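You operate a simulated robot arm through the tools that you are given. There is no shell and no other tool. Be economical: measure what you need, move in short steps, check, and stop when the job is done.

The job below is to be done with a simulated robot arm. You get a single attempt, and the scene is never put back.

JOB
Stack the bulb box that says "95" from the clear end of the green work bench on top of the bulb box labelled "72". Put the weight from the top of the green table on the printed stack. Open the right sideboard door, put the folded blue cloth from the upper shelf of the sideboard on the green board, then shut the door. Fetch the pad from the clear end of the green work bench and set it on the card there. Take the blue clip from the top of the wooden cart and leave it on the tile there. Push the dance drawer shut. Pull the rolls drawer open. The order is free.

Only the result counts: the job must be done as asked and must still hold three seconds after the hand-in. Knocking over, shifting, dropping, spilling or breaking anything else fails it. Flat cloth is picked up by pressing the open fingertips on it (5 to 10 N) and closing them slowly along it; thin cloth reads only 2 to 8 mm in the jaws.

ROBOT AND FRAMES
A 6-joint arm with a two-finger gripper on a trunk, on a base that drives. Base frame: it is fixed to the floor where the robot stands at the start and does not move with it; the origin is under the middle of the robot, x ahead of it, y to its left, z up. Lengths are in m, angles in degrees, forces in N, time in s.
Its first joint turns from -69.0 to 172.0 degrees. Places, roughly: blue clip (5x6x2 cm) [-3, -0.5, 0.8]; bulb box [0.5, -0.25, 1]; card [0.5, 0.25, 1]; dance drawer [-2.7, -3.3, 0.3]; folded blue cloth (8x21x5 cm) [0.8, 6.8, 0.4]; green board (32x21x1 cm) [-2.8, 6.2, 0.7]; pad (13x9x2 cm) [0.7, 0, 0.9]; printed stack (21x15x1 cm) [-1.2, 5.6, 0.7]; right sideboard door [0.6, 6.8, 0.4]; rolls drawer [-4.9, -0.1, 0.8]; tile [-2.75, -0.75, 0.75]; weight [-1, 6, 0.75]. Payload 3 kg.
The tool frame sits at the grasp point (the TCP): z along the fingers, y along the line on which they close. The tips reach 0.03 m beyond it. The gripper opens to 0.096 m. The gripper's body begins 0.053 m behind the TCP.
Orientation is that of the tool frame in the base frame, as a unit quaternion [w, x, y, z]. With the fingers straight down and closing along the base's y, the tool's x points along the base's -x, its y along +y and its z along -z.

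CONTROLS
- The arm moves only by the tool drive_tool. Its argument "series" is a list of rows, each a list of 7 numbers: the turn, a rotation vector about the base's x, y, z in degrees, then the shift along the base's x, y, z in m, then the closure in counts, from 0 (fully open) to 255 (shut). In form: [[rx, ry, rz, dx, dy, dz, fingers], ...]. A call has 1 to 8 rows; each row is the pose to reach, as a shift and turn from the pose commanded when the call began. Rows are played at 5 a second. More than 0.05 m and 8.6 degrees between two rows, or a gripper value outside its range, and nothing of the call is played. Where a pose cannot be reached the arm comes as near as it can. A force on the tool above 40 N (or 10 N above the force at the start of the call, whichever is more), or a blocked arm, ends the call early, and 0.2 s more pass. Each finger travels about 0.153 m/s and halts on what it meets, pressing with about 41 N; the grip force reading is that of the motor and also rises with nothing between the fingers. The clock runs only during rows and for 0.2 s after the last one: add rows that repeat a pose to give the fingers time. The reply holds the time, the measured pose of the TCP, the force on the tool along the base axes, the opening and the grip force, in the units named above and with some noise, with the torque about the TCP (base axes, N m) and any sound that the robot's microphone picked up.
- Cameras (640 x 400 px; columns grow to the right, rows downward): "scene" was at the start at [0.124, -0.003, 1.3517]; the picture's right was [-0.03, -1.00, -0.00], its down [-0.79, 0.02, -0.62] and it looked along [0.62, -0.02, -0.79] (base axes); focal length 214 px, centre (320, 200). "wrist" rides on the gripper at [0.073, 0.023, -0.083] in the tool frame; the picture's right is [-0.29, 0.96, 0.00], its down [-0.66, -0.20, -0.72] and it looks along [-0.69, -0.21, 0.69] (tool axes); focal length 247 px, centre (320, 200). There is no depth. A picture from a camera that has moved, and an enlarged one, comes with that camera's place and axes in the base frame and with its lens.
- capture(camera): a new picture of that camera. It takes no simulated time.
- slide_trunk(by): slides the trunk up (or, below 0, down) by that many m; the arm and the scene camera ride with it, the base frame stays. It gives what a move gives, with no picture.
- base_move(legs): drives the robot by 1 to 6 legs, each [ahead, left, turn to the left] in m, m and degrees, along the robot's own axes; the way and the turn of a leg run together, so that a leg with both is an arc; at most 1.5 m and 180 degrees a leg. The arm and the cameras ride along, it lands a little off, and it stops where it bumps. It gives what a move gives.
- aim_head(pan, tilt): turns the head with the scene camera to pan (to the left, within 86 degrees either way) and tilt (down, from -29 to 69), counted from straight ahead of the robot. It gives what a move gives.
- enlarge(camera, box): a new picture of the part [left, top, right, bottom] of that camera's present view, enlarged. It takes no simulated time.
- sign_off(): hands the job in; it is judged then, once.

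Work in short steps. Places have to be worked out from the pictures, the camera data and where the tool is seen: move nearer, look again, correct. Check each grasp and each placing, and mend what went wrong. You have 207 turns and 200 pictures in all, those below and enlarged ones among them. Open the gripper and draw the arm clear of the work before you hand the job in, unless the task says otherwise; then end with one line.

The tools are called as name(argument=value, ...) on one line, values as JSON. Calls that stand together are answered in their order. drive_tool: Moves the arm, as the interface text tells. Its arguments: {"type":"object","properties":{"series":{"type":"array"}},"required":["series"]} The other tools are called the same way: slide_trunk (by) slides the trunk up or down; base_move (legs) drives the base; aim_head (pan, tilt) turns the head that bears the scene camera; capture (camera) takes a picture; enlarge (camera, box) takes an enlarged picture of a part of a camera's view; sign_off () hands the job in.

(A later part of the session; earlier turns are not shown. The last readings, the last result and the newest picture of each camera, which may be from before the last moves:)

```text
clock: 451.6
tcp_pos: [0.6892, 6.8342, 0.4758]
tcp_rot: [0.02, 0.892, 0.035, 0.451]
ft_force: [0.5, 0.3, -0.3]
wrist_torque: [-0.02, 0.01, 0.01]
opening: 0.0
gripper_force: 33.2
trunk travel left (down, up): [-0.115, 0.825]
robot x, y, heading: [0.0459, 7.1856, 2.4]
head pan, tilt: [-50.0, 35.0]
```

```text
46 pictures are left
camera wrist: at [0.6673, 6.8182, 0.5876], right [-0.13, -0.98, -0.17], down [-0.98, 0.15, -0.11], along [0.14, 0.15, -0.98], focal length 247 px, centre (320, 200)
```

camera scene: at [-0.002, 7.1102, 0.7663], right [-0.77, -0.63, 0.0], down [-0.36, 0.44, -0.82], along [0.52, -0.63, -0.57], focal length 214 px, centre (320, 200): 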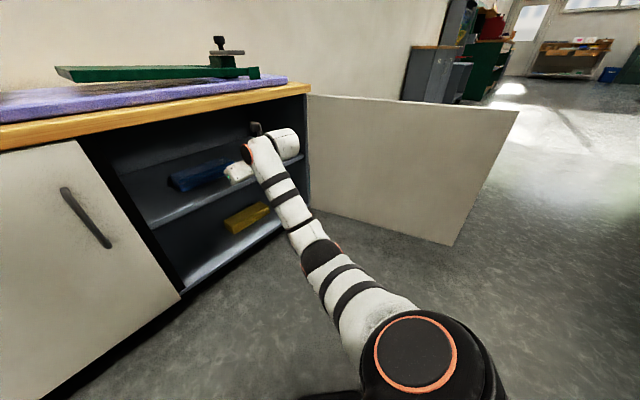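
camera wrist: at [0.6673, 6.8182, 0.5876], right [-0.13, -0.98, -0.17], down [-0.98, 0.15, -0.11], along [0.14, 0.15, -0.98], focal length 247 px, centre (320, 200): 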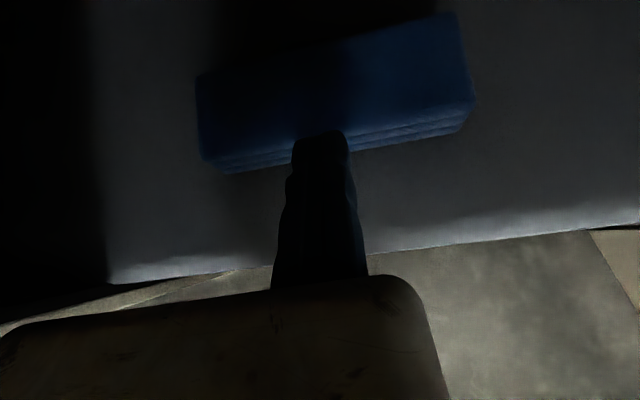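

I can see the cloth squarely ahead, its back edge at x≈0.79–0.80. I raise 5 mm and slide the fingertips over it to just beyond the back edge.

slide_trunk(by=0.005)

base_move(legs=[[0.115, -0.005, 0]])

capture(camera="wrist")

```text
clock: 452.1
tcp_pos: [0.6901, 6.8346, 0.4808]
tcp_rot: [0.02, 0.891, 0.033, 0.452]
ft_force: [-0.5, 0.9, 0.2]
wrist_torque: [-0.03, -0.02, 0.01]
opening: 0.0
gripper_force: 32.9
trunk travel left (down, up): [-0.12, 0.82]
robot x, y, heading: [0.0453, 7.1828, 2.3]
head pan, tilt: [-50.0, 35.0]
```

```text
clock: 453.3
tcp_pos: [0.8089, 6.834, 0.4816]
tcp_rot: [0.02, 0.892, 0.035, 0.451]
ft_force: [-0.7, 0.2, 1.1]
wrist_torque: [0.01, 0.0, 0.01]
opening: 0.0
gripper_force: 33.0
trunk travel left (down, up): [-0.12, 0.82]
robot x, y, heading: [0.1624, 7.1865, 2.4]
head pan, tilt: [-50.0, 35.0]
```

```text
45 pictures are left
camera wrist: at [0.7868, 6.8189, 0.5926], right [-0.13, -0.98, -0.17], down [-0.98, 0.15, -0.11], along [0.14, 0.15, -0.98], focal length 247 px, centre (320, 200)
```

wrist: 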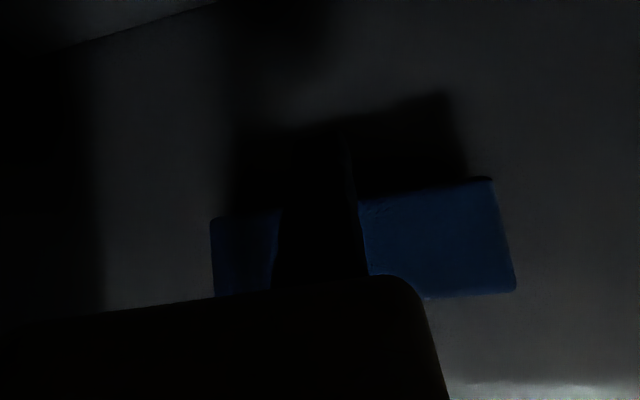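

The tips are ~2 cm beyond the back edge. I lower 0.055 m behind the cloth, watching force.

slide_trunk(by=-0.055)

capture(camera="wrist")

```text
clock: 454.3
tcp_pos: [0.8082, 6.8365, 0.4329]
tcp_rot: [0.022, 0.889, 0.035, 0.457]
ft_force: [12.7, -4.8, 24.4]
wrist_torque: [-0.08, -0.23, -0.02]
opening: 0.0059
gripper_force: 33.0
trunk travel left (down, up): [-0.065, 0.875]
robot x, y, heading: [0.1649, 7.1858, 2.5]
head pan, tilt: [-50.0, 35.0]
```

```text
44 pictures are left
camera wrist: at [0.7848, 6.8197, 0.5444], right [-0.13, -0.98, -0.17], down [-0.98, 0.15, -0.13], along [0.15, 0.15, -0.98], focal length 247 px, centre (320, 200)
```

wrist: 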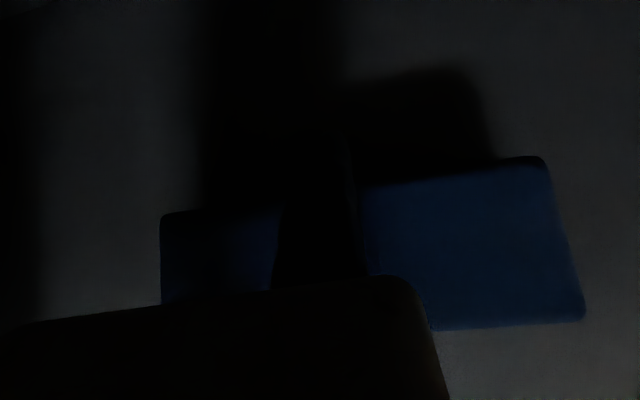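

The finger underside is pressing on the cloth's back edge (24 N), effectively a hook. I ease up 5 mm and drag back 0.06 m.

slide_trunk(by=0.004)

base_move(legs=[[-0.06, 0.0025, 0]])

capture(camera="wrist")

```text
clock: 454.8
tcp_pos: [0.807, 6.8356, 0.433]
tcp_rot: [0.02, 0.891, 0.036, 0.453]
ft_force: [9.9, -3.5, 18.9]
wrist_torque: [-0.07, -0.18, 0.02]
opening: 0.0062
gripper_force: 32.8
trunk travel left (down, up): [-0.069, 0.871]
robot x, y, heading: [0.1621, 7.1856, 2.7]
head pan, tilt: [-50.0, 35.0]
```

```text
clock: 455.8
tcp_pos: [0.7472, 6.8347, 0.4318]
tcp_rot: [0.02, 0.892, 0.036, 0.451]
ft_force: [0.9, 1.3, 13.3]
wrist_torque: [0.0, -0.03, -0.02]
opening: 0.0063
gripper_force: 33.3
trunk travel left (down, up): [-0.069, 0.871]
robot x, y, heading: [0.104, 7.1868, 2.2]
head pan, tilt: [-50.0, 35.0]
```

```text
43 pictures are left
camera wrist: at [0.7253, 6.8195, 0.543], right [-0.13, -0.98, -0.17], down [-0.98, 0.15, -0.12], along [0.14, 0.15, -0.98], focal length 247 px, centre (320, 200)
```

wrist: 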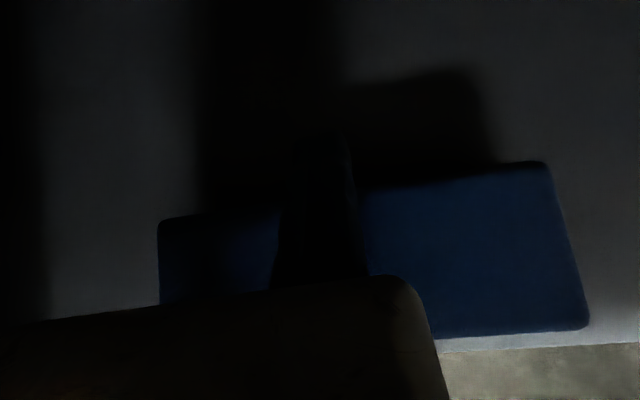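

The cloth follows. Its front is ≈3 cm behind the shelf edge; I drag another 0.055 m so it overhangs ~2.5–3 cm.

base_move(legs=[[-0.055, 0.002, 0]])

capture(camera="wrist")

aim_head(pan=-25, tilt=35)

capture(camera="scene")

```text
clock: 456.7
tcp_pos: [0.6924, 6.834, 0.4289]
tcp_rot: [0.019, 0.892, 0.035, 0.45]
ft_force: [-0.5, 0.5, 2.0]
wrist_torque: [0.02, -0.02, 0.02]
opening: 0.0
gripper_force: 33.0
trunk travel left (down, up): [-0.069, 0.871]
robot x, y, heading: [0.0486, 7.1853, 2.4]
head pan, tilt: [-50.0, 35.0]
```

```text
42 pictures are left
camera wrist: at [0.671, 6.8181, 0.5407], right [-0.13, -0.98, -0.17], down [-0.98, 0.15, -0.11], along [0.14, 0.15, -0.98], focal length 247 px, centre (320, 200)
```

wrist: 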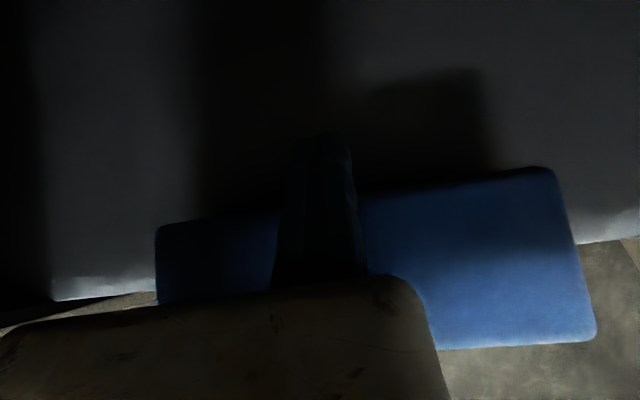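

```text
clock: 457.6
tcp_pos: [0.692, 6.8348, 0.4281]
tcp_rot: [0.019, 0.892, 0.035, 0.45]
ft_force: [0.6, 0.0, 1.2]
wrist_torque: [-0.03, 0.01, 0.0]
opening: 0.0002
gripper_force: 33.3
trunk travel left (down, up): [-0.069, 0.871]
robot x, y, heading: [0.0456, 7.1822, 2.3]
head pan, tilt: [-25.0, 35.0]
```

```text
41 pictures are left
camera scene: at [0.1788, 7.1536, 0.7204], right [-0.38, -0.92, 0.0], down [-0.53, 0.22, -0.82], along [0.76, -0.31, -0.57], focal length 214 px, centre (320, 200)
```

scene: 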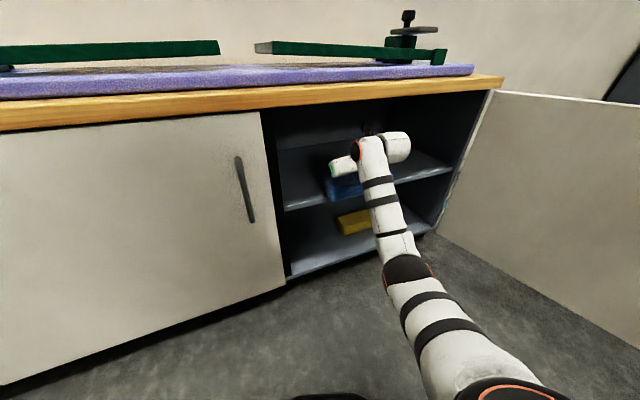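

The cloth now overhangs ≈3 cm, near balance. I press lightly and push it back ~1.2 cm to be safely stable before letting go.

slide_trunk(by=-0.006)

base_move(legs=[[0.013, 0.0, 0]])

capture(camera="wrist")

enlarge(camera="scene", box=[270, 90, 450, 250])

```text
clock: 458.2
tcp_pos: [0.6927, 6.8349, 0.4296]
tcp_rot: [0.022, 0.89, 0.034, 0.454]
ft_force: [9.4, -3.3, 20.9]
wrist_torque: [-0.05, -0.02, -0.01]
opening: 0.0061
gripper_force: 33.7
trunk travel left (down, up): [-0.063, 0.877]
robot x, y, heading: [0.0494, 7.1818, 2.5]
head pan, tilt: [-25.0, 35.0]
```

```text
clock: 458.9
tcp_pos: [0.7044, 6.8352, 0.4262]
tcp_rot: [0.021, 0.892, 0.034, 0.451]
ft_force: [-1.1, -2.5, 17.6]
wrist_torque: [0.16, 0.28, 0.03]
opening: 0.0
gripper_force: 33.4
trunk travel left (down, up): [-0.063, 0.877]
robot x, y, heading: [0.0634, 7.1873, 2.5]
head pan, tilt: [-25.0, 35.0]
```

```text
40 pictures are left
camera wrist: at [0.6828, 6.8191, 0.5375], right [-0.13, -0.98, -0.17], down [-0.98, 0.15, -0.12], along [0.14, 0.15, -0.98], focal length 247 px, centre (320, 200)
```

wrist: 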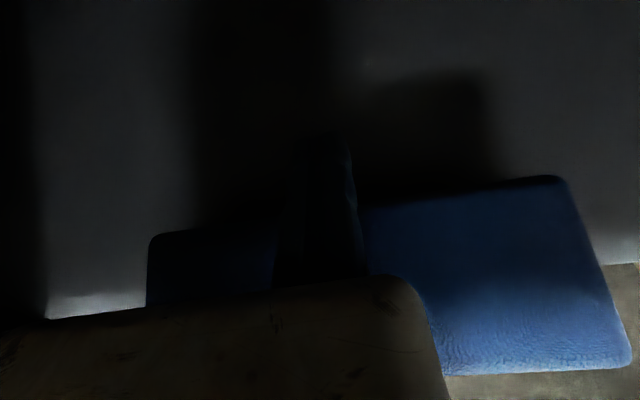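

```text
2.50 times, centred on (360, 170) of scene
camera zoom: at [0.19, 7.1551, 0.7149], right [-0.38, -0.92, 0.0], down [-0.53, 0.22, -0.82], along [0.76, -0.32, -0.57], focal length 536 px, centre (220, 275)
```

zoom: 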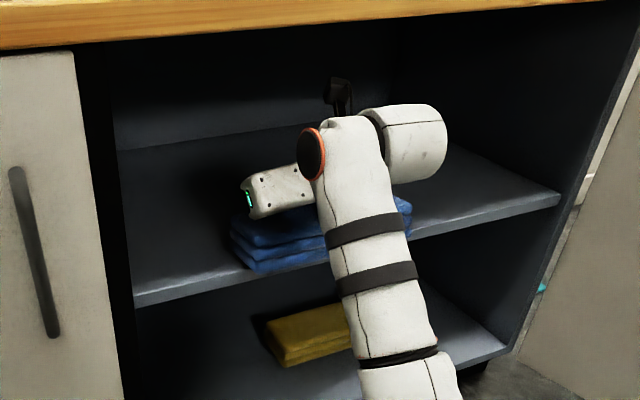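

The cloth now sits stably with its front ≈2 cm past the shelf edge. I lift off, back out, and re-orient the tool horizontal with fingers closing vertically.

slide_trunk(by=0.055)

base_move(legs=[[-0.35, 0.0, 0]])

drive_tool(series=[[-6.7, 0, 4.8, 0, 0, 0, 200], [-13.4, 0, 9.6, 0, 0, 0, 100], [-20.1, 0, 14.4, 0, 0, 0, 0], [-26.8, 0, 19.2, 0, 0, 0, 0], [-33.5, 0, 24, 0, 0, 0, 0], [-40.2, 0, 28.8, 0, 0, 0, 0]])

drive_tool(series=[[-6.7, 0, 4.8, 0, 0, 0, 0], [-13.4, 0, 9.6, 0, 0, 0, 0], [-20.1, 0, 14.4, 0, 0, 0, 0], [-26.8, 0, 19.2, 0, 0, 0, 0], [-33, 0, 23.6, 0, 0, 0, 0]])

capture(camera="scene")

```text
clock: 459.9
tcp_pos: [0.7061, 6.8327, 0.478]
tcp_rot: [0.019, 0.893, 0.035, 0.449]
ft_force: [0.7, 0.6, 0.6]
wrist_torque: [0.0, 0.0, 0.0]
opening: 0.0001
gripper_force: 33.0
trunk travel left (down, up): [-0.118, 0.822]
robot x, y, heading: [0.0647, 7.189, 2.4]
head pan, tilt: [-25.0, 35.0]
```

```text
clock: 462.2
tcp_pos: [0.3562, 6.821, 0.4784]
tcp_rot: [0.019, 0.892, 0.035, 0.45]
ft_force: [-0.3, -0.7, -0.3]
wrist_torque: [0.0, 0.01, 0.01]
opening: 0.0
gripper_force: 32.9
trunk travel left (down, up): [-0.118, 0.822]
robot x, y, heading: [-0.2851, 7.171, 2.7]
head pan, tilt: [-25.0, 35.0]
```

```text
clock: 463.6
tcp_pos: [0.3576, 6.8222, 0.4783]
tcp_rot: [0.213, 0.795, 0.403, 0.401]
ft_force: [0.1, -0.3, 0.5]
wrist_torque: [0.02, -0.01, -0.01]
opening: 0.0961
gripper_force: 0.1
trunk travel left (down, up): [-0.118, 0.822]
robot x, y, heading: [-0.2884, 7.17, 2.5]
head pan, tilt: [-25.0, 35.0]
```

```text
clock: 464.8
tcp_pos: [0.3554, 6.8202, 0.4779]
tcp_rot: [0.342, 0.605, 0.651, 0.306]
ft_force: [-0.5, -0.7, -0.7]
wrist_torque: [0.01, 0.0, 0.0]
opening: 0.0959
gripper_force: 0.2
trunk travel left (down, up): [-0.118, 0.822]
robot x, y, heading: [-0.2871, 7.1734, 2.6]
head pan, tilt: [-25.0, 35.0]
```

```text
38 pictures are left
camera scene: at [-0.1579, 7.1391, 0.7693], right [-0.38, -0.92, 0.0], down [-0.53, 0.22, -0.82], along [0.76, -0.31, -0.57], focal length 214 px, centre (320, 200)
```

scene: 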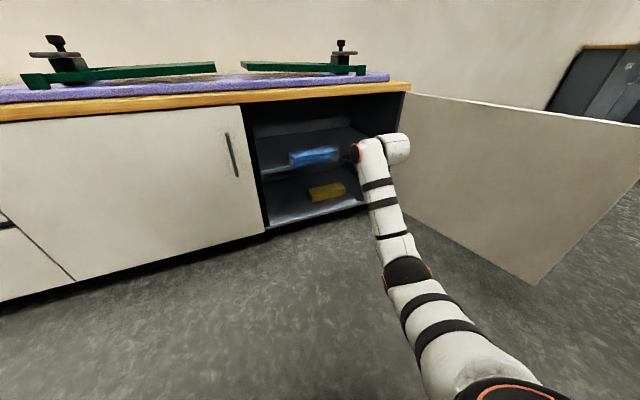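

The cloth stayed in place. I level the tool (pitch −35°) and zoom on the cloth.

drive_tool(series=[[0, -7, 0, 0.008, 0, 0.0, 0], [0, -14, 0, 0.016, 0, 0, 0], [0, -21, 0, 0.024, 0, 0, 0], [0, -28, 0, 0.03, 0, 0, 0], [0, -35, 0, 0.035, 0, 0, 0]])

enlarge(camera="scene", box=[230, 80, 430, 240])

capture(camera="wrist")

```text
clock: 466.0
tcp_pos: [0.3905, 6.8206, 0.4788]
tcp_rot: [0.522, 0.485, 0.517, 0.473]
ft_force: [0.5, 0.0, 0.5]
wrist_torque: [-0.02, 0.03, -0.02]
opening: 0.096
gripper_force: 0.0
trunk travel left (down, up): [-0.118, 0.822]
robot x, y, heading: [-0.2925, 7.1708, 2.7]
head pan, tilt: [-25.0, 35.0]
```

```text
2.50 times, centred on (330, 160) of scene
camera zoom: at [-0.1579, 7.1391, 0.7694], right [-0.38, -0.92, 0.0], down [-0.53, 0.22, -0.82], along [0.76, -0.31, -0.57], focal length 536 px, centre (295, 300)
```

zoom: 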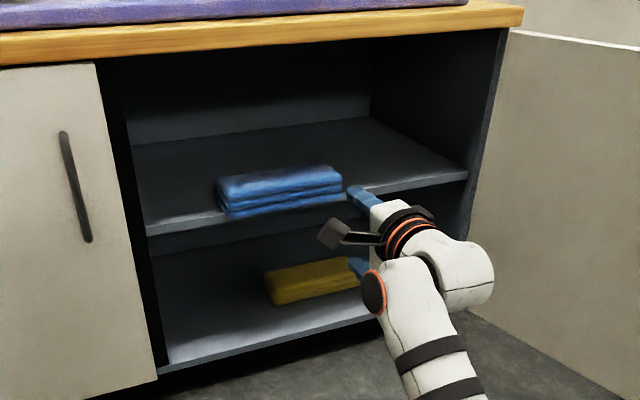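

```text
36 pictures are left
camera wrist: at [0.3103, 6.8968, 0.4975], right [0.0, -0.22, 0.98], down [-0.73, -0.66, -0.15], along [0.68, -0.72, -0.16], focal length 247 px, centre (320, 200)
```

wrist: 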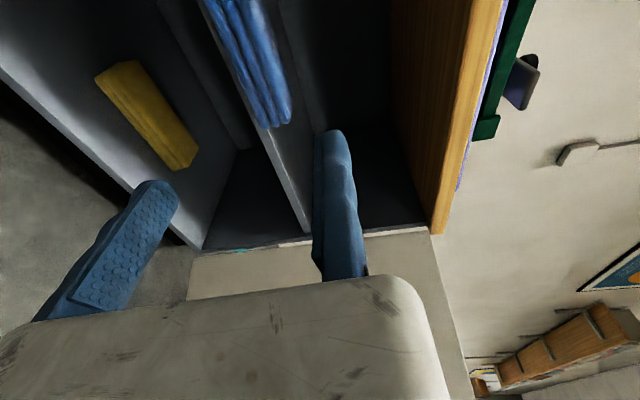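

The cloth's overhang is only ≈0.7 cm, so it needs ≈2.5 cm more. With the jaws open I can slide the upper finger over the cloth and the lower one beneath the shelf board, press gently and pull. I position for that.

slide_trunk(by=-0.029)

base_move(legs=[[0.19, 0.0, 0]])

capture(camera="wrist")

enlarge(camera="scene", box=[260, 90, 420, 230])

```text
clock: 466.7
tcp_pos: [0.3907, 6.8209, 0.4491]
tcp_rot: [0.522, 0.486, 0.517, 0.474]
ft_force: [-0.2, 0.7, -0.3]
wrist_torque: [-0.02, 0.02, -0.01]
opening: 0.0959
gripper_force: 0.0
trunk travel left (down, up): [-0.089, 0.851]
robot x, y, heading: [-0.2905, 7.17, 2.7]
head pan, tilt: [-25.0, 35.0]
```

```text
clock: 468.2
tcp_pos: [0.5806, 6.831, 0.4491]
tcp_rot: [0.52, 0.485, 0.519, 0.475]
ft_force: [-0.8, 0.9, 0.0]
wrist_torque: [0.01, 0.01, 0.0]
opening: 0.0959
gripper_force: 0.1
trunk travel left (down, up): [-0.089, 0.851]
robot x, y, heading: [-0.1025, 7.1794, 2.4]
head pan, tilt: [-25.0, 35.0]
```

```text
35 pictures are left
camera wrist: at [0.4997, 6.9078, 0.4685], right [0.0, -0.22, 0.98], down [-0.73, -0.67, -0.14], along [0.68, -0.71, -0.16], focal length 247 px, centre (320, 200)
```

wrist: 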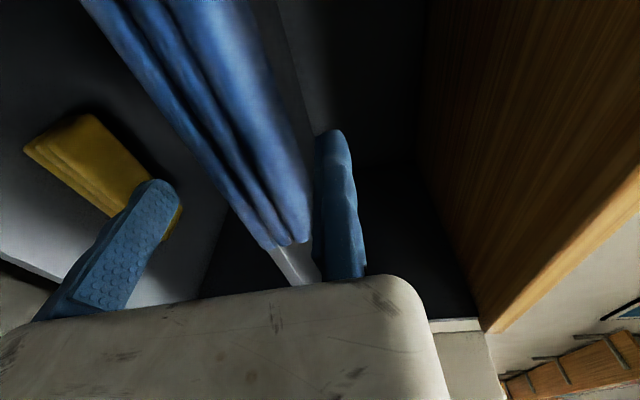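

```text
2.86 times, centred on (340, 160) of scene
camera zoom: at [0.0305, 7.1483, 0.7403], right [-0.38, -0.93, 0.0], down [-0.53, 0.22, -0.82], along [0.76, -0.31, -0.57], focal length 613 px, centre (263, 314)
```

zoom: 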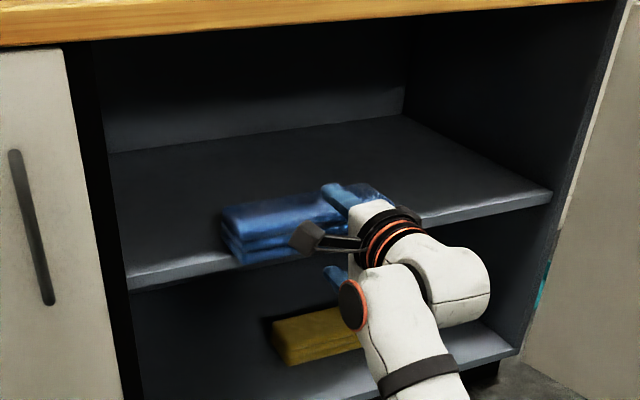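

The cloth sits between the jaws. I advance 0.06 m (upper finger over the cloth, lower under the board) and lower until light contact.

base_move(legs=[[0.06, 0.0, 0]])

slide_trunk(by=-0.008)

slide_trunk(by=-0.005)

capture(camera="wrist")

```text
clock: 469.2
tcp_pos: [0.6415, 6.8359, 0.4495]
tcp_rot: [0.52, 0.484, 0.519, 0.475]
ft_force: [-0.6, 1.3, 0.1]
wrist_torque: [0.0, 0.0, 0.01]
opening: 0.0958
gripper_force: 0.0
trunk travel left (down, up): [-0.089, 0.851]
robot x, y, heading: [-0.0425, 7.1859, 2.9]
head pan, tilt: [-25.0, 35.0]
```

```text
clock: 469.8
tcp_pos: [0.6404, 6.8358, 0.4421]
tcp_rot: [0.52, 0.484, 0.519, 0.475]
ft_force: [0.3, -0.9, -0.5]
wrist_torque: [0.02, 0.0, 0.02]
opening: 0.0962
gripper_force: 0.2
trunk travel left (down, up): [-0.081, 0.859]
robot x, y, heading: [-0.0385, 7.1837, 2.9]
head pan, tilt: [-25.0, 35.0]
```

```text
clock: 470.3
tcp_pos: [0.6419, 6.8346, 0.4365]
tcp_rot: [0.521, 0.485, 0.519, 0.474]
ft_force: [0.2, -1.0, -0.2]
wrist_torque: [0.02, 0.02, -0.01]
opening: 0.0959
gripper_force: 0.1
trunk travel left (down, up): [-0.076, 0.864]
robot x, y, heading: [-0.0367, 7.1807, 2.5]
head pan, tilt: [-25.0, 35.0]
```

```text
33 pictures are left
camera wrist: at [0.5601, 6.9115, 0.4555], right [0.01, -0.22, 0.98], down [-0.73, -0.67, -0.14], along [0.68, -0.71, -0.16], focal length 247 px, centre (320, 200)
```

wrist: 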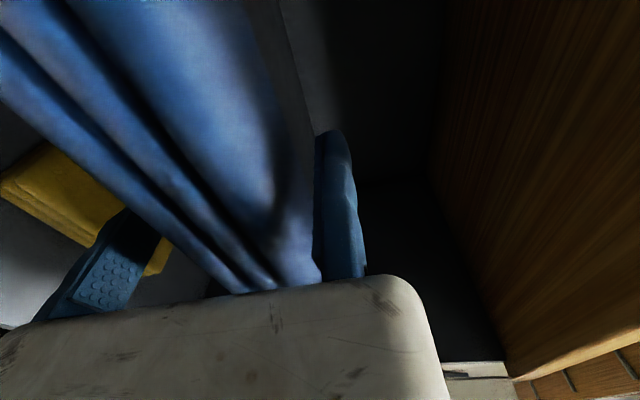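

slide_trunk(by=-0.006)

slide_trunk(by=-0.004)

```text
clock: 470.9
tcp_pos: [0.6411, 6.8361, 0.4314]
tcp_rot: [0.52, 0.484, 0.519, 0.475]
ft_force: [0.4, -0.7, -0.3]
wrist_torque: [0.01, 0.01, 0.03]
opening: 0.0961
gripper_force: 0.2
trunk travel left (down, up): [-0.07, 0.87]
robot x, y, heading: [-0.0393, 7.1833, 3.1]
head pan, tilt: [-25.0, 35.0]
```

```text
clock: 471.4
tcp_pos: [0.6413, 6.8355, 0.4255]
tcp_rot: [0.521, 0.484, 0.518, 0.476]
ft_force: [-0.2, -0.2, -0.3]
wrist_torque: [-0.02, 0.01, 0.01]
opening: 0.0962
gripper_force: 0.0
trunk travel left (down, up): [-0.066, 0.874]
robot x, y, heading: [-0.0382, 7.1832, 2.7]
head pan, tilt: [-25.0, 35.0]
```

slide_trunk(by=-0.006)

slide_trunk(by=-0.005)

capture(camera="wrist")

```text
clock: 472.0
tcp_pos: [0.6412, 6.835, 0.4208]
tcp_rot: [0.52, 0.485, 0.519, 0.475]
ft_force: [0.3, -0.2, 0.3]
wrist_torque: [-0.02, -0.02, -0.02]
opening: 0.0959
gripper_force: 0.1
trunk travel left (down, up): [-0.06, 0.88]
robot x, y, heading: [-0.0387, 7.1831, 2.6]
head pan, tilt: [-25.0, 35.0]
```

```text
clock: 472.5
tcp_pos: [0.6407, 6.8352, 0.4194]
tcp_rot: [0.523, 0.482, 0.517, 0.476]
ft_force: [3.8, -2.0, 11.0]
wrist_torque: [0.14, -0.23, -0.05]
opening: 0.096
gripper_force: 0.0
trunk travel left (down, up): [-0.055, 0.885]
robot x, y, heading: [-0.0437, 7.1847, 2.8]
head pan, tilt: [-25.0, 35.0]
```

```text
32 pictures are left
camera wrist: at [0.5594, 6.9117, 0.4377], right [0.0, -0.21, 0.98], down [-0.73, -0.67, -0.15], along [0.68, -0.71, -0.16], focal length 247 px, centre (320, 200)
```

wrist: 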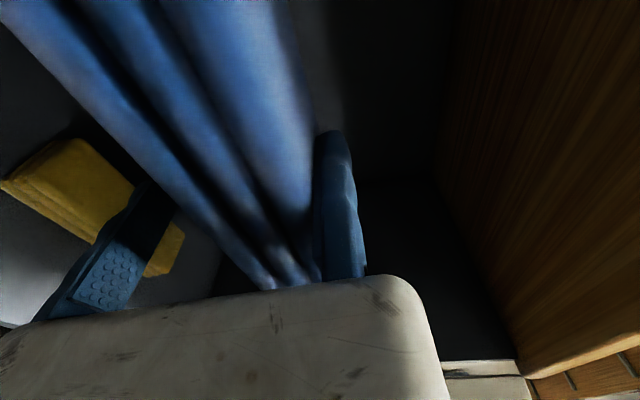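

Contact at 11 N on top. I pull back 24 mm.

base_move(legs=[[-0.024, 0.0, 0]])

enlarge(camera="scene", box=[260, 90, 420, 230])

```text
clock: 473.3
tcp_pos: [0.6147, 6.8355, 0.4238]
tcp_rot: [0.524, 0.48, 0.517, 0.477]
ft_force: [0.0, 6.5, 23.0]
wrist_torque: [0.24, -0.67, 0.19]
opening: 0.0963
gripper_force: 0.0
trunk travel left (down, up): [-0.055, 0.885]
robot x, y, heading: [-0.0642, 7.1848, 2.6]
head pan, tilt: [-25.0, 35.0]
```

```text
2.86 times, centred on (340, 160) of scene
camera zoom: at [0.0625, 7.152, 0.7072], right [-0.38, -0.93, 0.0], down [-0.53, 0.21, -0.82], along [0.76, -0.31, -0.57], focal length 613 px, centre (263, 314)
```

zoom: 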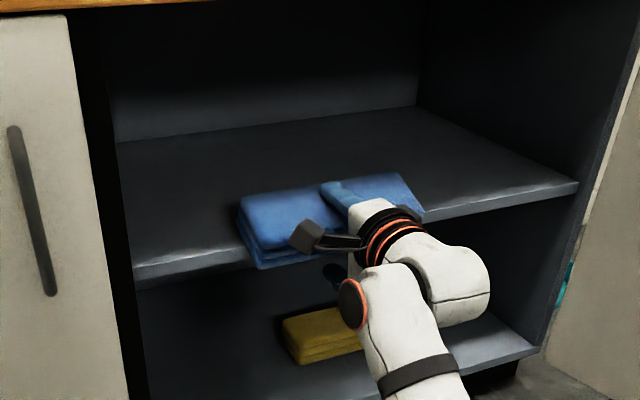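

Overhang is now ≈2.5 cm. I lift the upper finger clear, back the tips to just outside the board edge, and then close on the overhanging cloth.

slide_trunk(by=0.016)

base_move(legs=[[-0.026, 0.0, 0]])

capture(camera="wrist")

enlarge(camera="scene", box=[280, 110, 400, 210])

```text
clock: 473.9
tcp_pos: [0.6164, 6.8359, 0.4328]
tcp_rot: [0.522, 0.483, 0.518, 0.476]
ft_force: [-0.8, -0.3, -0.5]
wrist_torque: [0.01, 0.01, 0.04]
opening: 0.0961
gripper_force: 0.1
trunk travel left (down, up): [-0.071, 0.869]
robot x, y, heading: [-0.0685, 7.1807, 2.5]
head pan, tilt: [-25.0, 35.0]
```

```text
clock: 474.8
tcp_pos: [0.5907, 6.8327, 0.4331]
tcp_rot: [0.522, 0.483, 0.518, 0.476]
ft_force: [0.1, 0.3, -0.6]
wrist_torque: [-0.02, -0.01, 0.03]
opening: 0.0961
gripper_force: 0.2
trunk travel left (down, up): [-0.071, 0.869]
robot x, y, heading: [-0.0897, 7.179, 3.0]
head pan, tilt: [-25.0, 35.0]
```

```text
30 pictures are left
camera wrist: at [0.509, 6.909, 0.452], right [0.0, -0.22, 0.98], down [-0.73, -0.67, -0.15], along [0.68, -0.71, -0.16], focal length 247 px, centre (320, 200)
```

wrist: 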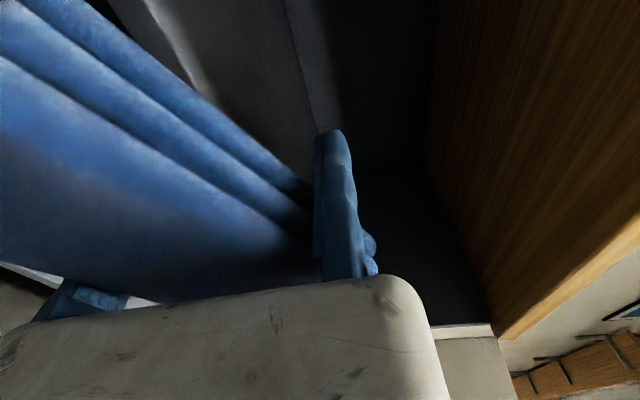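

```text
4.00 times, centred on (340, 160) of scene
camera zoom: at [0.04, 7.1489, 0.7223], right [-0.38, -0.93, 0.0], down [-0.53, 0.22, -0.82], along [0.76, -0.31, -0.57], focal length 858 px, centre (240, 360)
```

zoom: 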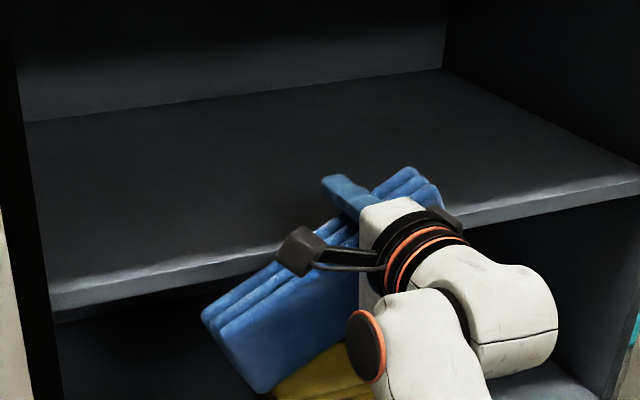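

The cloth tipped over the edge but is still caught between the jaws. I close right away to clamp it.

drive_tool(series=[[0, 0, 0, 0, 0, 0, 120], [0, 0, 0, 0, 0, 0, 220], [0, 0, 0, 0, 0, 0, 255], [0, 0, 0, 0, 0, 0, 255]])

enlarge(camera="scene", box=[260, 90, 420, 230])

capture(camera="wrist")

```text
clock: 475.8
tcp_pos: [0.5905, 6.8336, 0.4339]
tcp_rot: [0.522, 0.483, 0.517, 0.477]
ft_force: [0.1, 0.6, -1.7]
wrist_torque: [-0.04, -0.01, -0.02]
opening: 0.0891
gripper_force: 41.3
trunk travel left (down, up): [-0.071, 0.869]
robot x, y, heading: [-0.0876, 7.1789, 3.0]
head pan, tilt: [-25.0, 35.0]
```

```text
2.86 times, centred on (340, 160) of scene
camera zoom: at [0.0399, 7.1489, 0.7223], right [-0.38, -0.93, 0.0], down [-0.53, 0.22, -0.82], along [0.76, -0.31, -0.57], focal length 613 px, centre (263, 314)
```

zoom: 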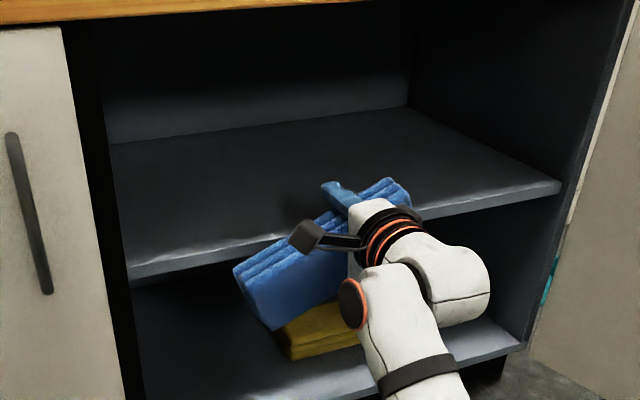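

```text
27 pictures are left
camera wrist: at [0.509, 6.909, 0.452], right [0.0, -0.22, 0.98], down [-0.73, -0.67, -0.15], along [0.68, -0.71, -0.16], focal length 247 px, centre (320, 200)
```

wrist: 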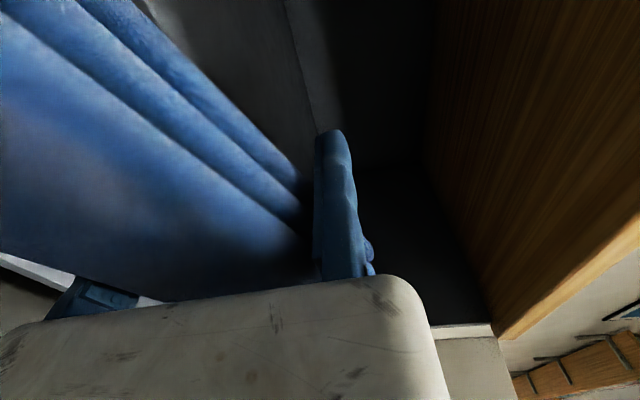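

The cloth is clamped (41 N, across its width). I back out and raise to check the hold.

base_move(legs=[[-0.3, 0.0, 0]])

slide_trunk(by=0.4)

capture(camera="scene")

```text
clock: 477.8
tcp_pos: [0.289, 6.8179, 0.4341]
tcp_rot: [0.522, 0.483, 0.517, 0.476]
ft_force: [0.4, 0.8, -1.0]
wrist_torque: [-0.02, 0.0, 0.02]
opening: 0.0887
gripper_force: 41.1
trunk travel left (down, up): [-0.071, 0.869]
robot x, y, heading: [-0.392, 7.1646, 3.0]
head pan, tilt: [-25.0, 35.0]
```

```text
clock: 481.6
tcp_pos: [0.2888, 6.8197, 0.8341]
tcp_rot: [0.521, 0.483, 0.518, 0.477]
ft_force: [0.1, -0.3, -0.3]
wrist_torque: [-0.01, -0.02, 0.0]
opening: 0.0877
gripper_force: 41.5
trunk travel left (down, up): [-0.471, 0.469]
robot x, y, heading: [-0.3912, 7.1673, 2.5]
head pan, tilt: [-25.0, 35.0]
```

```text
26 pictures are left
camera scene: at [-0.2614, 7.1341, 1.1223], right [-0.38, -0.93, 0.0], down [-0.53, 0.22, -0.82], along [0.76, -0.31, -0.57], focal length 214 px, centre (320, 200)
```

scene: 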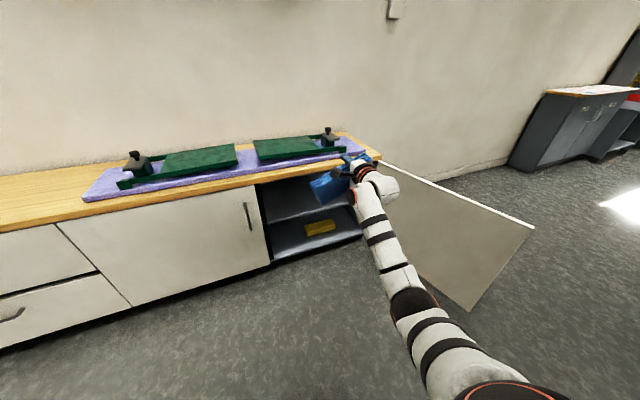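

Held firmly, and the yellow cloth is undisturbed. I pitch the tool down 90° here in free space so that the cloth lies flat beneath the gripper.

drive_tool(series=[[0, 7.5, 0, -0.02, 0, -0.01, 255], [0, 15, 0, -0.04, 0, -0.02, 255], [0, 22.5, 0, -0.055, 0, -0.03, 255], [0, 30, 0, -0.075, 0, -0.045, 255], [0, 37.5, 0, -0.095, 0, -0.06, 255], [0, 45, 0, -0.11, 0, -0.075, 255]])

drive_tool(series=[[0, 7.5, 0, -0.015, 0, -0.01, 255], [0, 15, 0, -0.03, 0, -0.02, 255], [0, 22.5, 0, -0.045, 0, -0.03, 255], [0, 30, 0, -0.06, 0, -0.03, 255], [0, 37.5, 0, -0.07, 0, -0.03, 255], [0, 45, 0, -0.075, 0, -0.03, 255]])

slide_trunk(by=0.35)

capture(camera="wrist")

```text
clock: 483.0
tcp_pos: [0.179, 6.8166, 0.7575]
tcp_rot: [0.283, 0.629, 0.678, 0.255]
ft_force: [0.0, -0.2, -0.2]
wrist_torque: [-0.01, -0.07, 0.0]
opening: 0.0878
gripper_force: 41.0
trunk travel left (down, up): [-0.471, 0.469]
robot x, y, heading: [-0.39, 7.1655, 2.8]
head pan, tilt: [-25.0, 35.0]
```

```text
clock: 484.4
tcp_pos: [0.1501, 6.7984, 0.7172]
tcp_rot: [0.002, 0.678, 0.735, -0.006]
ft_force: [0.2, -0.2, -0.5]
wrist_torque: [0.0, -0.03, -0.02]
opening: 0.0873
gripper_force: 40.9
out of reach, approached as far as the arm can: row 4, 5, 6
trunk travel left (down, up): [-0.471, 0.469]
robot x, y, heading: [-0.392, 7.1632, 3.2]
head pan, tilt: [-25.0, 35.0]
```

```text
clock: 487.9
tcp_pos: [0.1504, 6.7973, 1.0654]
tcp_rot: [0.003, 0.678, 0.735, -0.005]
ft_force: [0.5, 0.5, -1.7]
wrist_torque: [-0.01, -0.03, 0.0]
opening: 0.0864
gripper_force: 41.1
trunk travel left (down, up): [-0.821, 0.119]
robot x, y, heading: [-0.3909, 7.1655, 2.8]
head pan, tilt: [-25.0, 35.0]
```

```text
25 pictures are left
camera wrist: at [0.1688, 6.8734, 1.1501], right [0.98, -0.22, 0.0], down [-0.15, -0.67, 0.73], along [-0.16, -0.71, -0.68], focal length 247 px, centre (320, 200)
```

wrist: 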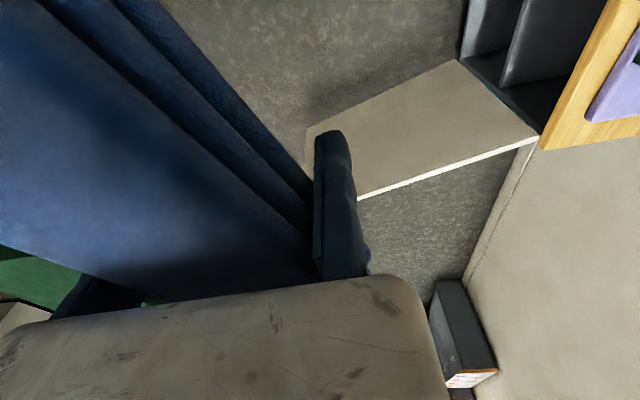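

Cloth still held. I turn toward −x first, then drive back through the corridor.

base_move(legs=[[0, 0, -142.8], [0.739, 0.816, 0]])

```text
clock: 499.4
tcp_pos: [-1.1128, 6.0417, 1.0664]
tcp_rot: [-0.003, 0.91, -0.415, -0.004]
ft_force: [0.5, 0.1, -0.3]
wrist_torque: [-0.02, 0.06, 0.04]
opening: 0.0843
gripper_force: 40.8
trunk travel left (down, up): [-0.821, 0.119]
robot x, y, heading: [-0.4567, 6.0627, -141.2]
head pan, tilt: [-25.0, 35.0]
```

base_move(legs=[[0.7126, 0.838, 0], [0.643, -0.517, 0], [0.643, -0.517, 0]])

aim_head(pan=-60, tilt=35)

capture(camera="scene")

```text
clock: 513.0
tcp_pos: [-2.7918, 5.0197, 1.0665]
tcp_rot: [-0.004, 0.904, -0.427, -0.005]
ft_force: [0.4, 0.9, -1.1]
wrist_torque: [-0.04, 0.03, 0.01]
opening: 0.0822
gripper_force: 40.9
trunk travel left (down, up): [-0.821, 0.119]
robot x, y, heading: [-2.1374, 5.0283, -142.2]
head pan, tilt: [-25.0, 35.0]
```

```text
clock: 514.0
tcp_pos: [-2.792, 5.0181, 1.0663]
tcp_rot: [-0.003, 0.904, -0.427, -0.004]
ft_force: [-0.7, -0.1, -1.2]
wrist_torque: [-0.02, 0.03, -0.04]
opening: 0.0822
gripper_force: 40.6
trunk travel left (down, up): [-0.821, 0.119]
robot x, y, heading: [-2.1325, 5.0281, -142.4]
head pan, tilt: [-60.0, 35.0]
```

```text
24 pictures are left
camera scene: at [-2.2589, 5.0291, 1.4723], right [0.38, 0.93, 0.0], down [0.53, -0.22, -0.82], along [-0.76, 0.31, -0.57], focal length 214 px, centre (320, 200)
```

scene: 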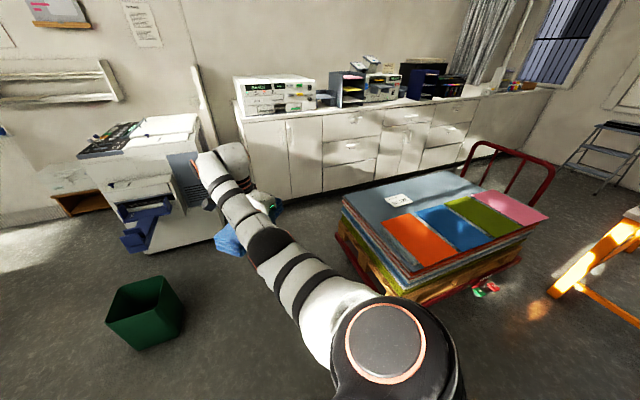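

The green (olive) board: centre ≈(-2.785,6.20), z≈0.73, 0.30 along x by 0.20 along y. I check the cloth's orientation in the gripper.

capture(camera="wrist")

enlarge(camera="scene", box=[160, 130, 320, 280])

```text
23 pictures are left
camera wrist: at [-2.7619, 4.9467, 1.1502], right [-0.92, -0.38, 0.0], down [-0.26, 0.63, 0.73], along [-0.28, 0.68, -0.68], focal length 247 px, centre (320, 200)
```

wrist: 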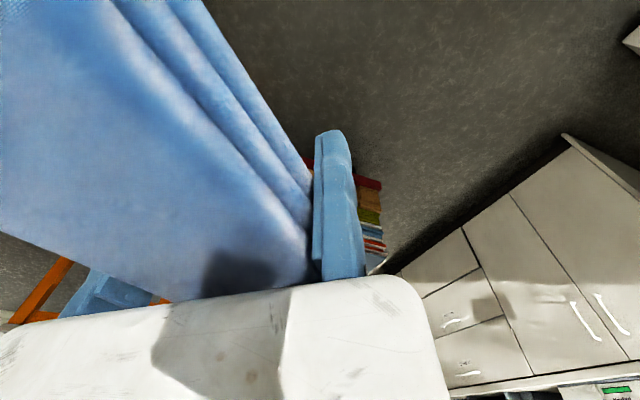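

```text
2.67 times, centred on (240, 205) of scene
camera zoom: at [-2.2589, 5.0291, 1.4723], right [0.38, 0.93, 0.0], down [0.53, -0.22, -0.82], along [-0.76, 0.31, -0.57], focal length 572 px, centre (533, 187)
```

zoom: 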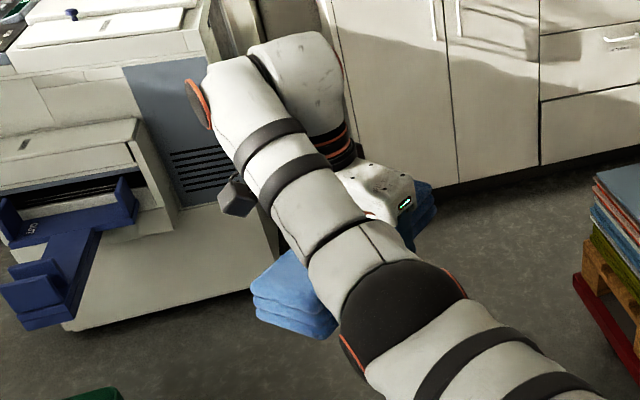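

The cloth is level, long axis at ≈−63°. I turn the tool +60° so that the long side runs along x like the board, then carry it over the board.

drive_tool(series=[[0, 0, 7.5, 0, 0, 0, 255], [0, 0, 15, 0, 0, 0, 255], [0, 0, 22.5, 0, 0, 0, 255], [0, 0, 30, 0, 0, 0, 255], [0, 0, 37.5, 0, 0, 0, 255], [0, 0, 45, 0, 0, 0, 255], [0, 0, 52.5, 0, 0, 0, 255], [0, 0, 60, 0, 0, 0, 255]])

base_move(legs=[[-0.6955, -0.903, 0]])

capture(camera="scene")

capture(camera="wrist")

```text
clock: 515.8
tcp_pos: [-2.7937, 5.019, 1.0655]
tcp_rot: [-0.001, 0.996, 0.085, -0.005]
ft_force: [1.0, -0.3, -0.5]
wrist_torque: [-0.03, 0.0, -0.01]
opening: 0.0821
gripper_force: 41.4
trunk travel left (down, up): [-0.821, 0.119]
robot x, y, heading: [-2.1352, 5.0262, -142.2]
head pan, tilt: [-60.0, 35.0]
```

```text
clock: 521.7
tcp_pos: [-2.7805, 6.1937, 1.0654]
tcp_rot: [-0.001, 0.998, 0.061, -0.005]
ft_force: [-0.5, 0.8, -0.3]
wrist_torque: [-0.02, 0.02, 0.03]
opening: 0.0811
gripper_force: 41.3
trunk travel left (down, up): [-0.821, 0.119]
robot x, y, heading: [-2.1223, 6.176, -144.8]
head pan, tilt: [-60.0, 35.0]
```

```text
21 pictures are left
camera scene: at [-2.2472, 6.1805, 1.4723], right [0.42, 0.91, 0.0], down [0.52, -0.24, -0.82], along [-0.74, 0.34, -0.57], focal length 214 px, centre (320, 200)
```

scene: 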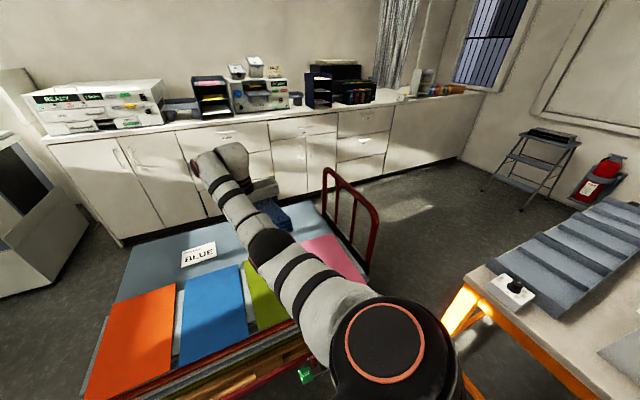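

```text
20 pictures are left
camera wrist: at [-2.7038, 6.1798, 1.1502], right [-0.18, -0.98, 0.0], down [-0.67, 0.12, 0.73], along [-0.72, 0.13, -0.68], focal length 247 px, centre (320, 200)
```

wrist: 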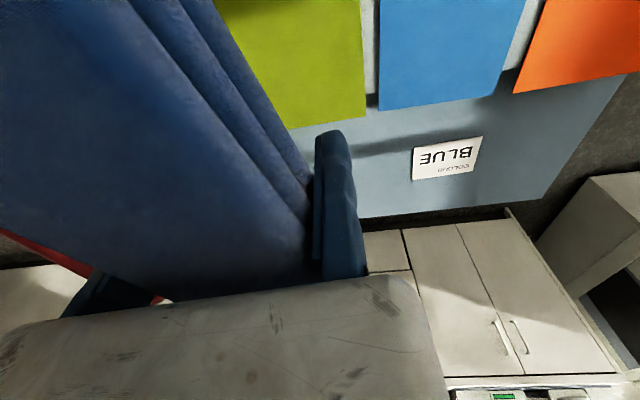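

The cloth centre is over the green board's centre (≈(-2.787,6.24)). I lower by 0.25 m and check.

slide_trunk(by=-0.25)

slide_trunk(by=-0.02)

enlarge(camera="scene", box=[170, 150, 370, 340])

```text
clock: 524.2
tcp_pos: [-2.7817, 6.1929, 0.8162]
tcp_rot: [-0.001, 0.998, 0.06, -0.005]
ft_force: [-0.1, 0.1, -0.7]
wrist_torque: [-0.06, 0.0, -0.01]
opening: 0.081
gripper_force: 41.3
trunk travel left (down, up): [-0.571, 0.369]
robot x, y, heading: [-2.1223, 6.173, -144.9]
head pan, tilt: [-60.0, 35.0]
```

```text
clock: 524.9
tcp_pos: [-2.7814, 6.1926, 0.7951]
tcp_rot: [-0.001, 0.998, 0.062, -0.005]
ft_force: [-0.3, 0.9, -1.3]
wrist_torque: [-0.04, 0.01, 0.0]
opening: 0.081
gripper_force: 40.9
trunk travel left (down, up): [-0.551, 0.389]
robot x, y, heading: [-2.1255, 6.1709, -144.6]
head pan, tilt: [-60.0, 35.0]
```

```text
2.11 times, centred on (270, 245) of scene
camera zoom: at [-2.2468, 6.1806, 1.2023], right [0.42, 0.91, 0.0], down [0.52, -0.24, -0.82], along [-0.74, 0.34, -0.57], focal length 452 px, centre (425, 105)
```

zoom: 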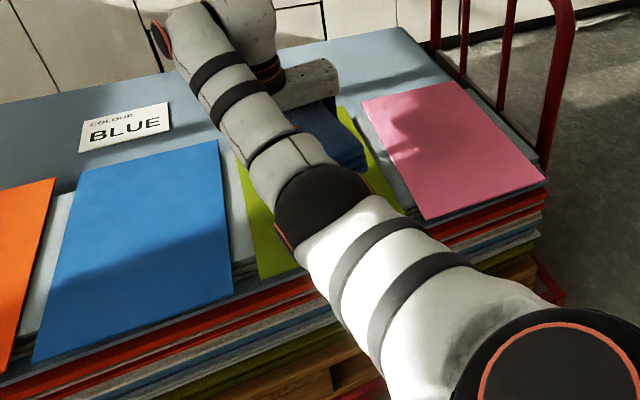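

The cloth sits slightly to the far side of the board; I shift it +35 mm in x, −15 mm in y, then lower to contact.

base_move(legs=[[-0.02, 0.0325, 0]])

slide_trunk(by=-0.012)

slide_trunk(by=-0.008)

slide_trunk(by=-0.006)

capture(camera="wrist")

```text
clock: 525.8
tcp_pos: [-2.7456, 6.1773, 0.7964]
tcp_rot: [-0.001, 0.998, 0.061, -0.006]
ft_force: [1.1, 0.0, -1.3]
wrist_torque: [-0.01, 0.02, -0.02]
opening: 0.0807
gripper_force: 41.2
trunk travel left (down, up): [-0.551, 0.389]
robot x, y, heading: [-2.0903, 6.1595, -145.1]
head pan, tilt: [-60.0, 35.0]
```

```text
clock: 526.4
tcp_pos: [-2.7458, 6.1771, 0.7837]
tcp_rot: [-0.001, 0.998, 0.06, -0.005]
ft_force: [0.0, 0.4, 0.3]
wrist_torque: [-0.04, -0.03, -0.02]
opening: 0.0807
gripper_force: 41.0
trunk travel left (down, up): [-0.539, 0.401]
robot x, y, heading: [-2.0922, 6.1564, -145.0]
head pan, tilt: [-60.0, 35.0]
```

```text
clock: 527.0
tcp_pos: [-2.7457, 6.1781, 0.7761]
tcp_rot: [-0.001, 0.998, 0.061, -0.005]
ft_force: [0.1, -0.2, -1.1]
wrist_torque: [-0.04, 0.01, -0.01]
opening: 0.0808
gripper_force: 41.0
trunk travel left (down, up): [-0.531, 0.409]
robot x, y, heading: [-2.092, 6.1571, -144.9]
head pan, tilt: [-60.0, 35.0]
```

```text
clock: 527.5
tcp_pos: [-2.7464, 6.1777, 0.7695]
tcp_rot: [-0.001, 0.998, 0.061, -0.006]
ft_force: [-0.3, 0.3, -1.0]
wrist_torque: [-0.03, -0.01, 0.01]
opening: 0.0807
gripper_force: 40.6
trunk travel left (down, up): [-0.525, 0.415]
robot x, y, heading: [-2.0909, 6.1558, -144.6]
head pan, tilt: [-60.0, 35.0]
```

```text
18 pictures are left
camera wrist: at [-2.6686, 6.1645, 0.8542], right [-0.18, -0.98, 0.0], down [-0.67, 0.12, 0.73], along [-0.72, 0.13, -0.68], focal length 247 px, centre (320, 200)
```

wrist: 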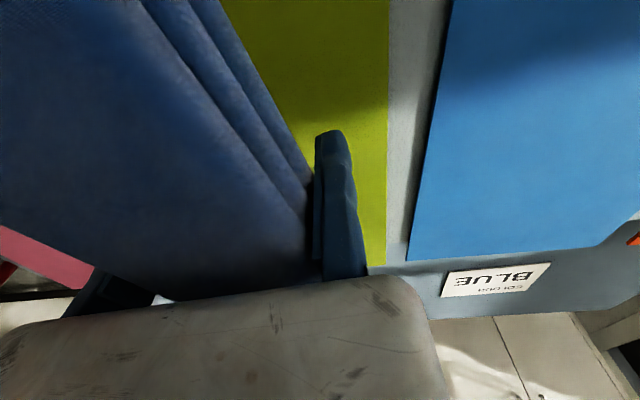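

Cloth and finger are inside the board's outline. I continue down until contact.

slide_trunk(by=-0.005)

slide_trunk(by=-0.005)

slide_trunk(by=-0.005)

```text
clock: 528.0
tcp_pos: [-2.7461, 6.1781, 0.7655]
tcp_rot: [-0.002, 0.998, 0.061, -0.005]
ft_force: [0.3, 0.1, -1.0]
wrist_torque: [-0.05, 0.02, 0.01]
opening: 0.0806
gripper_force: 40.7
trunk travel left (down, up): [-0.52, 0.42]
robot x, y, heading: [-2.0925, 6.1599, -145.1]
head pan, tilt: [-60.0, 35.0]
```

```text
clock: 528.6
tcp_pos: [-2.7456, 6.1782, 0.7603]
tcp_rot: [-0.001, 0.998, 0.061, -0.006]
ft_force: [0.5, -0.3, -0.2]
wrist_torque: [0.0, 0.0, -0.02]
opening: 0.0806
gripper_force: 40.4
trunk travel left (down, up): [-0.515, 0.425]
robot x, y, heading: [-2.088, 6.1592, -145.0]
head pan, tilt: [-60.0, 35.0]
```

```text
clock: 529.1
tcp_pos: [-2.745, 6.1776, 0.7553]
tcp_rot: [-0.001, 0.998, 0.062, -0.006]
ft_force: [0.1, -0.5, -0.3]
wrist_torque: [-0.06, 0.0, -0.01]
opening: 0.0805
gripper_force: 41.0
trunk travel left (down, up): [-0.51, 0.43]
robot x, y, heading: [-2.0923, 6.1558, -145.0]
head pan, tilt: [-60.0, 35.0]
```

slide_trunk(by=-0.007)

slide_trunk(by=-0.007)

slide_trunk(by=-0.006)

enlarge(camera="scene", box=[170, 150, 370, 340])

```text
clock: 529.7
tcp_pos: [-2.7462, 6.1784, 0.7481]
tcp_rot: [-0.002, 0.998, 0.061, -0.005]
ft_force: [-0.1, -0.4, -0.5]
wrist_torque: [-0.06, 0.01, 0.02]
opening: 0.0804
gripper_force: 40.8
trunk travel left (down, up): [-0.503, 0.437]
robot x, y, heading: [-2.089, 6.1608, -144.7]
head pan, tilt: [-60.0, 35.0]
```

```text
clock: 530.2
tcp_pos: [-2.7455, 6.1783, 0.7414]
tcp_rot: [-0.001, 0.998, 0.061, -0.005]
ft_force: [0.2, 0.3, -1.2]
wrist_torque: [-0.06, 0.03, 0.0]
opening: 0.0804
gripper_force: 40.7
trunk travel left (down, up): [-0.496, 0.444]
robot x, y, heading: [-2.0915, 6.1582, -144.8]
head pan, tilt: [-60.0, 35.0]
```

```text
clock: 530.8
tcp_pos: [-2.7462, 6.1779, 0.7348]
tcp_rot: [-0.001, 0.998, 0.06, -0.005]
ft_force: [-0.1, -0.1, -0.2]
wrist_torque: [-0.03, 0.05, -0.01]
opening: 0.0802
gripper_force: 40.7
trunk travel left (down, up): [-0.49, 0.45]
robot x, y, heading: [-2.0913, 6.1572, -144.8]
head pan, tilt: [-60.0, 35.0]
```

```text
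2.11 times, centred on (270, 245) of scene
camera zoom: at [-2.2119, 6.1652, 1.1413], right [0.42, 0.91, 0.0], down [0.52, -0.24, -0.82], along [-0.74, 0.34, -0.57], focal length 452 px, centre (425, 105)
```

zoom: 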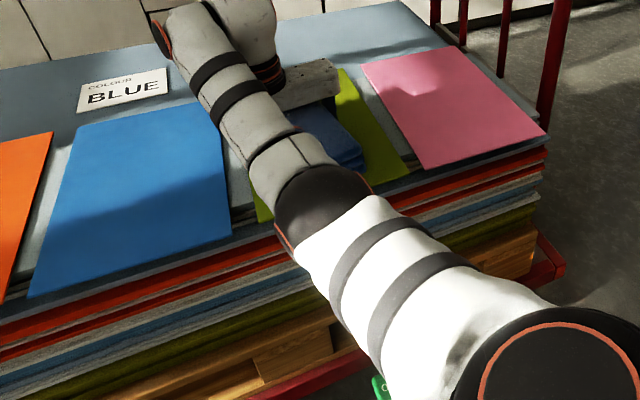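

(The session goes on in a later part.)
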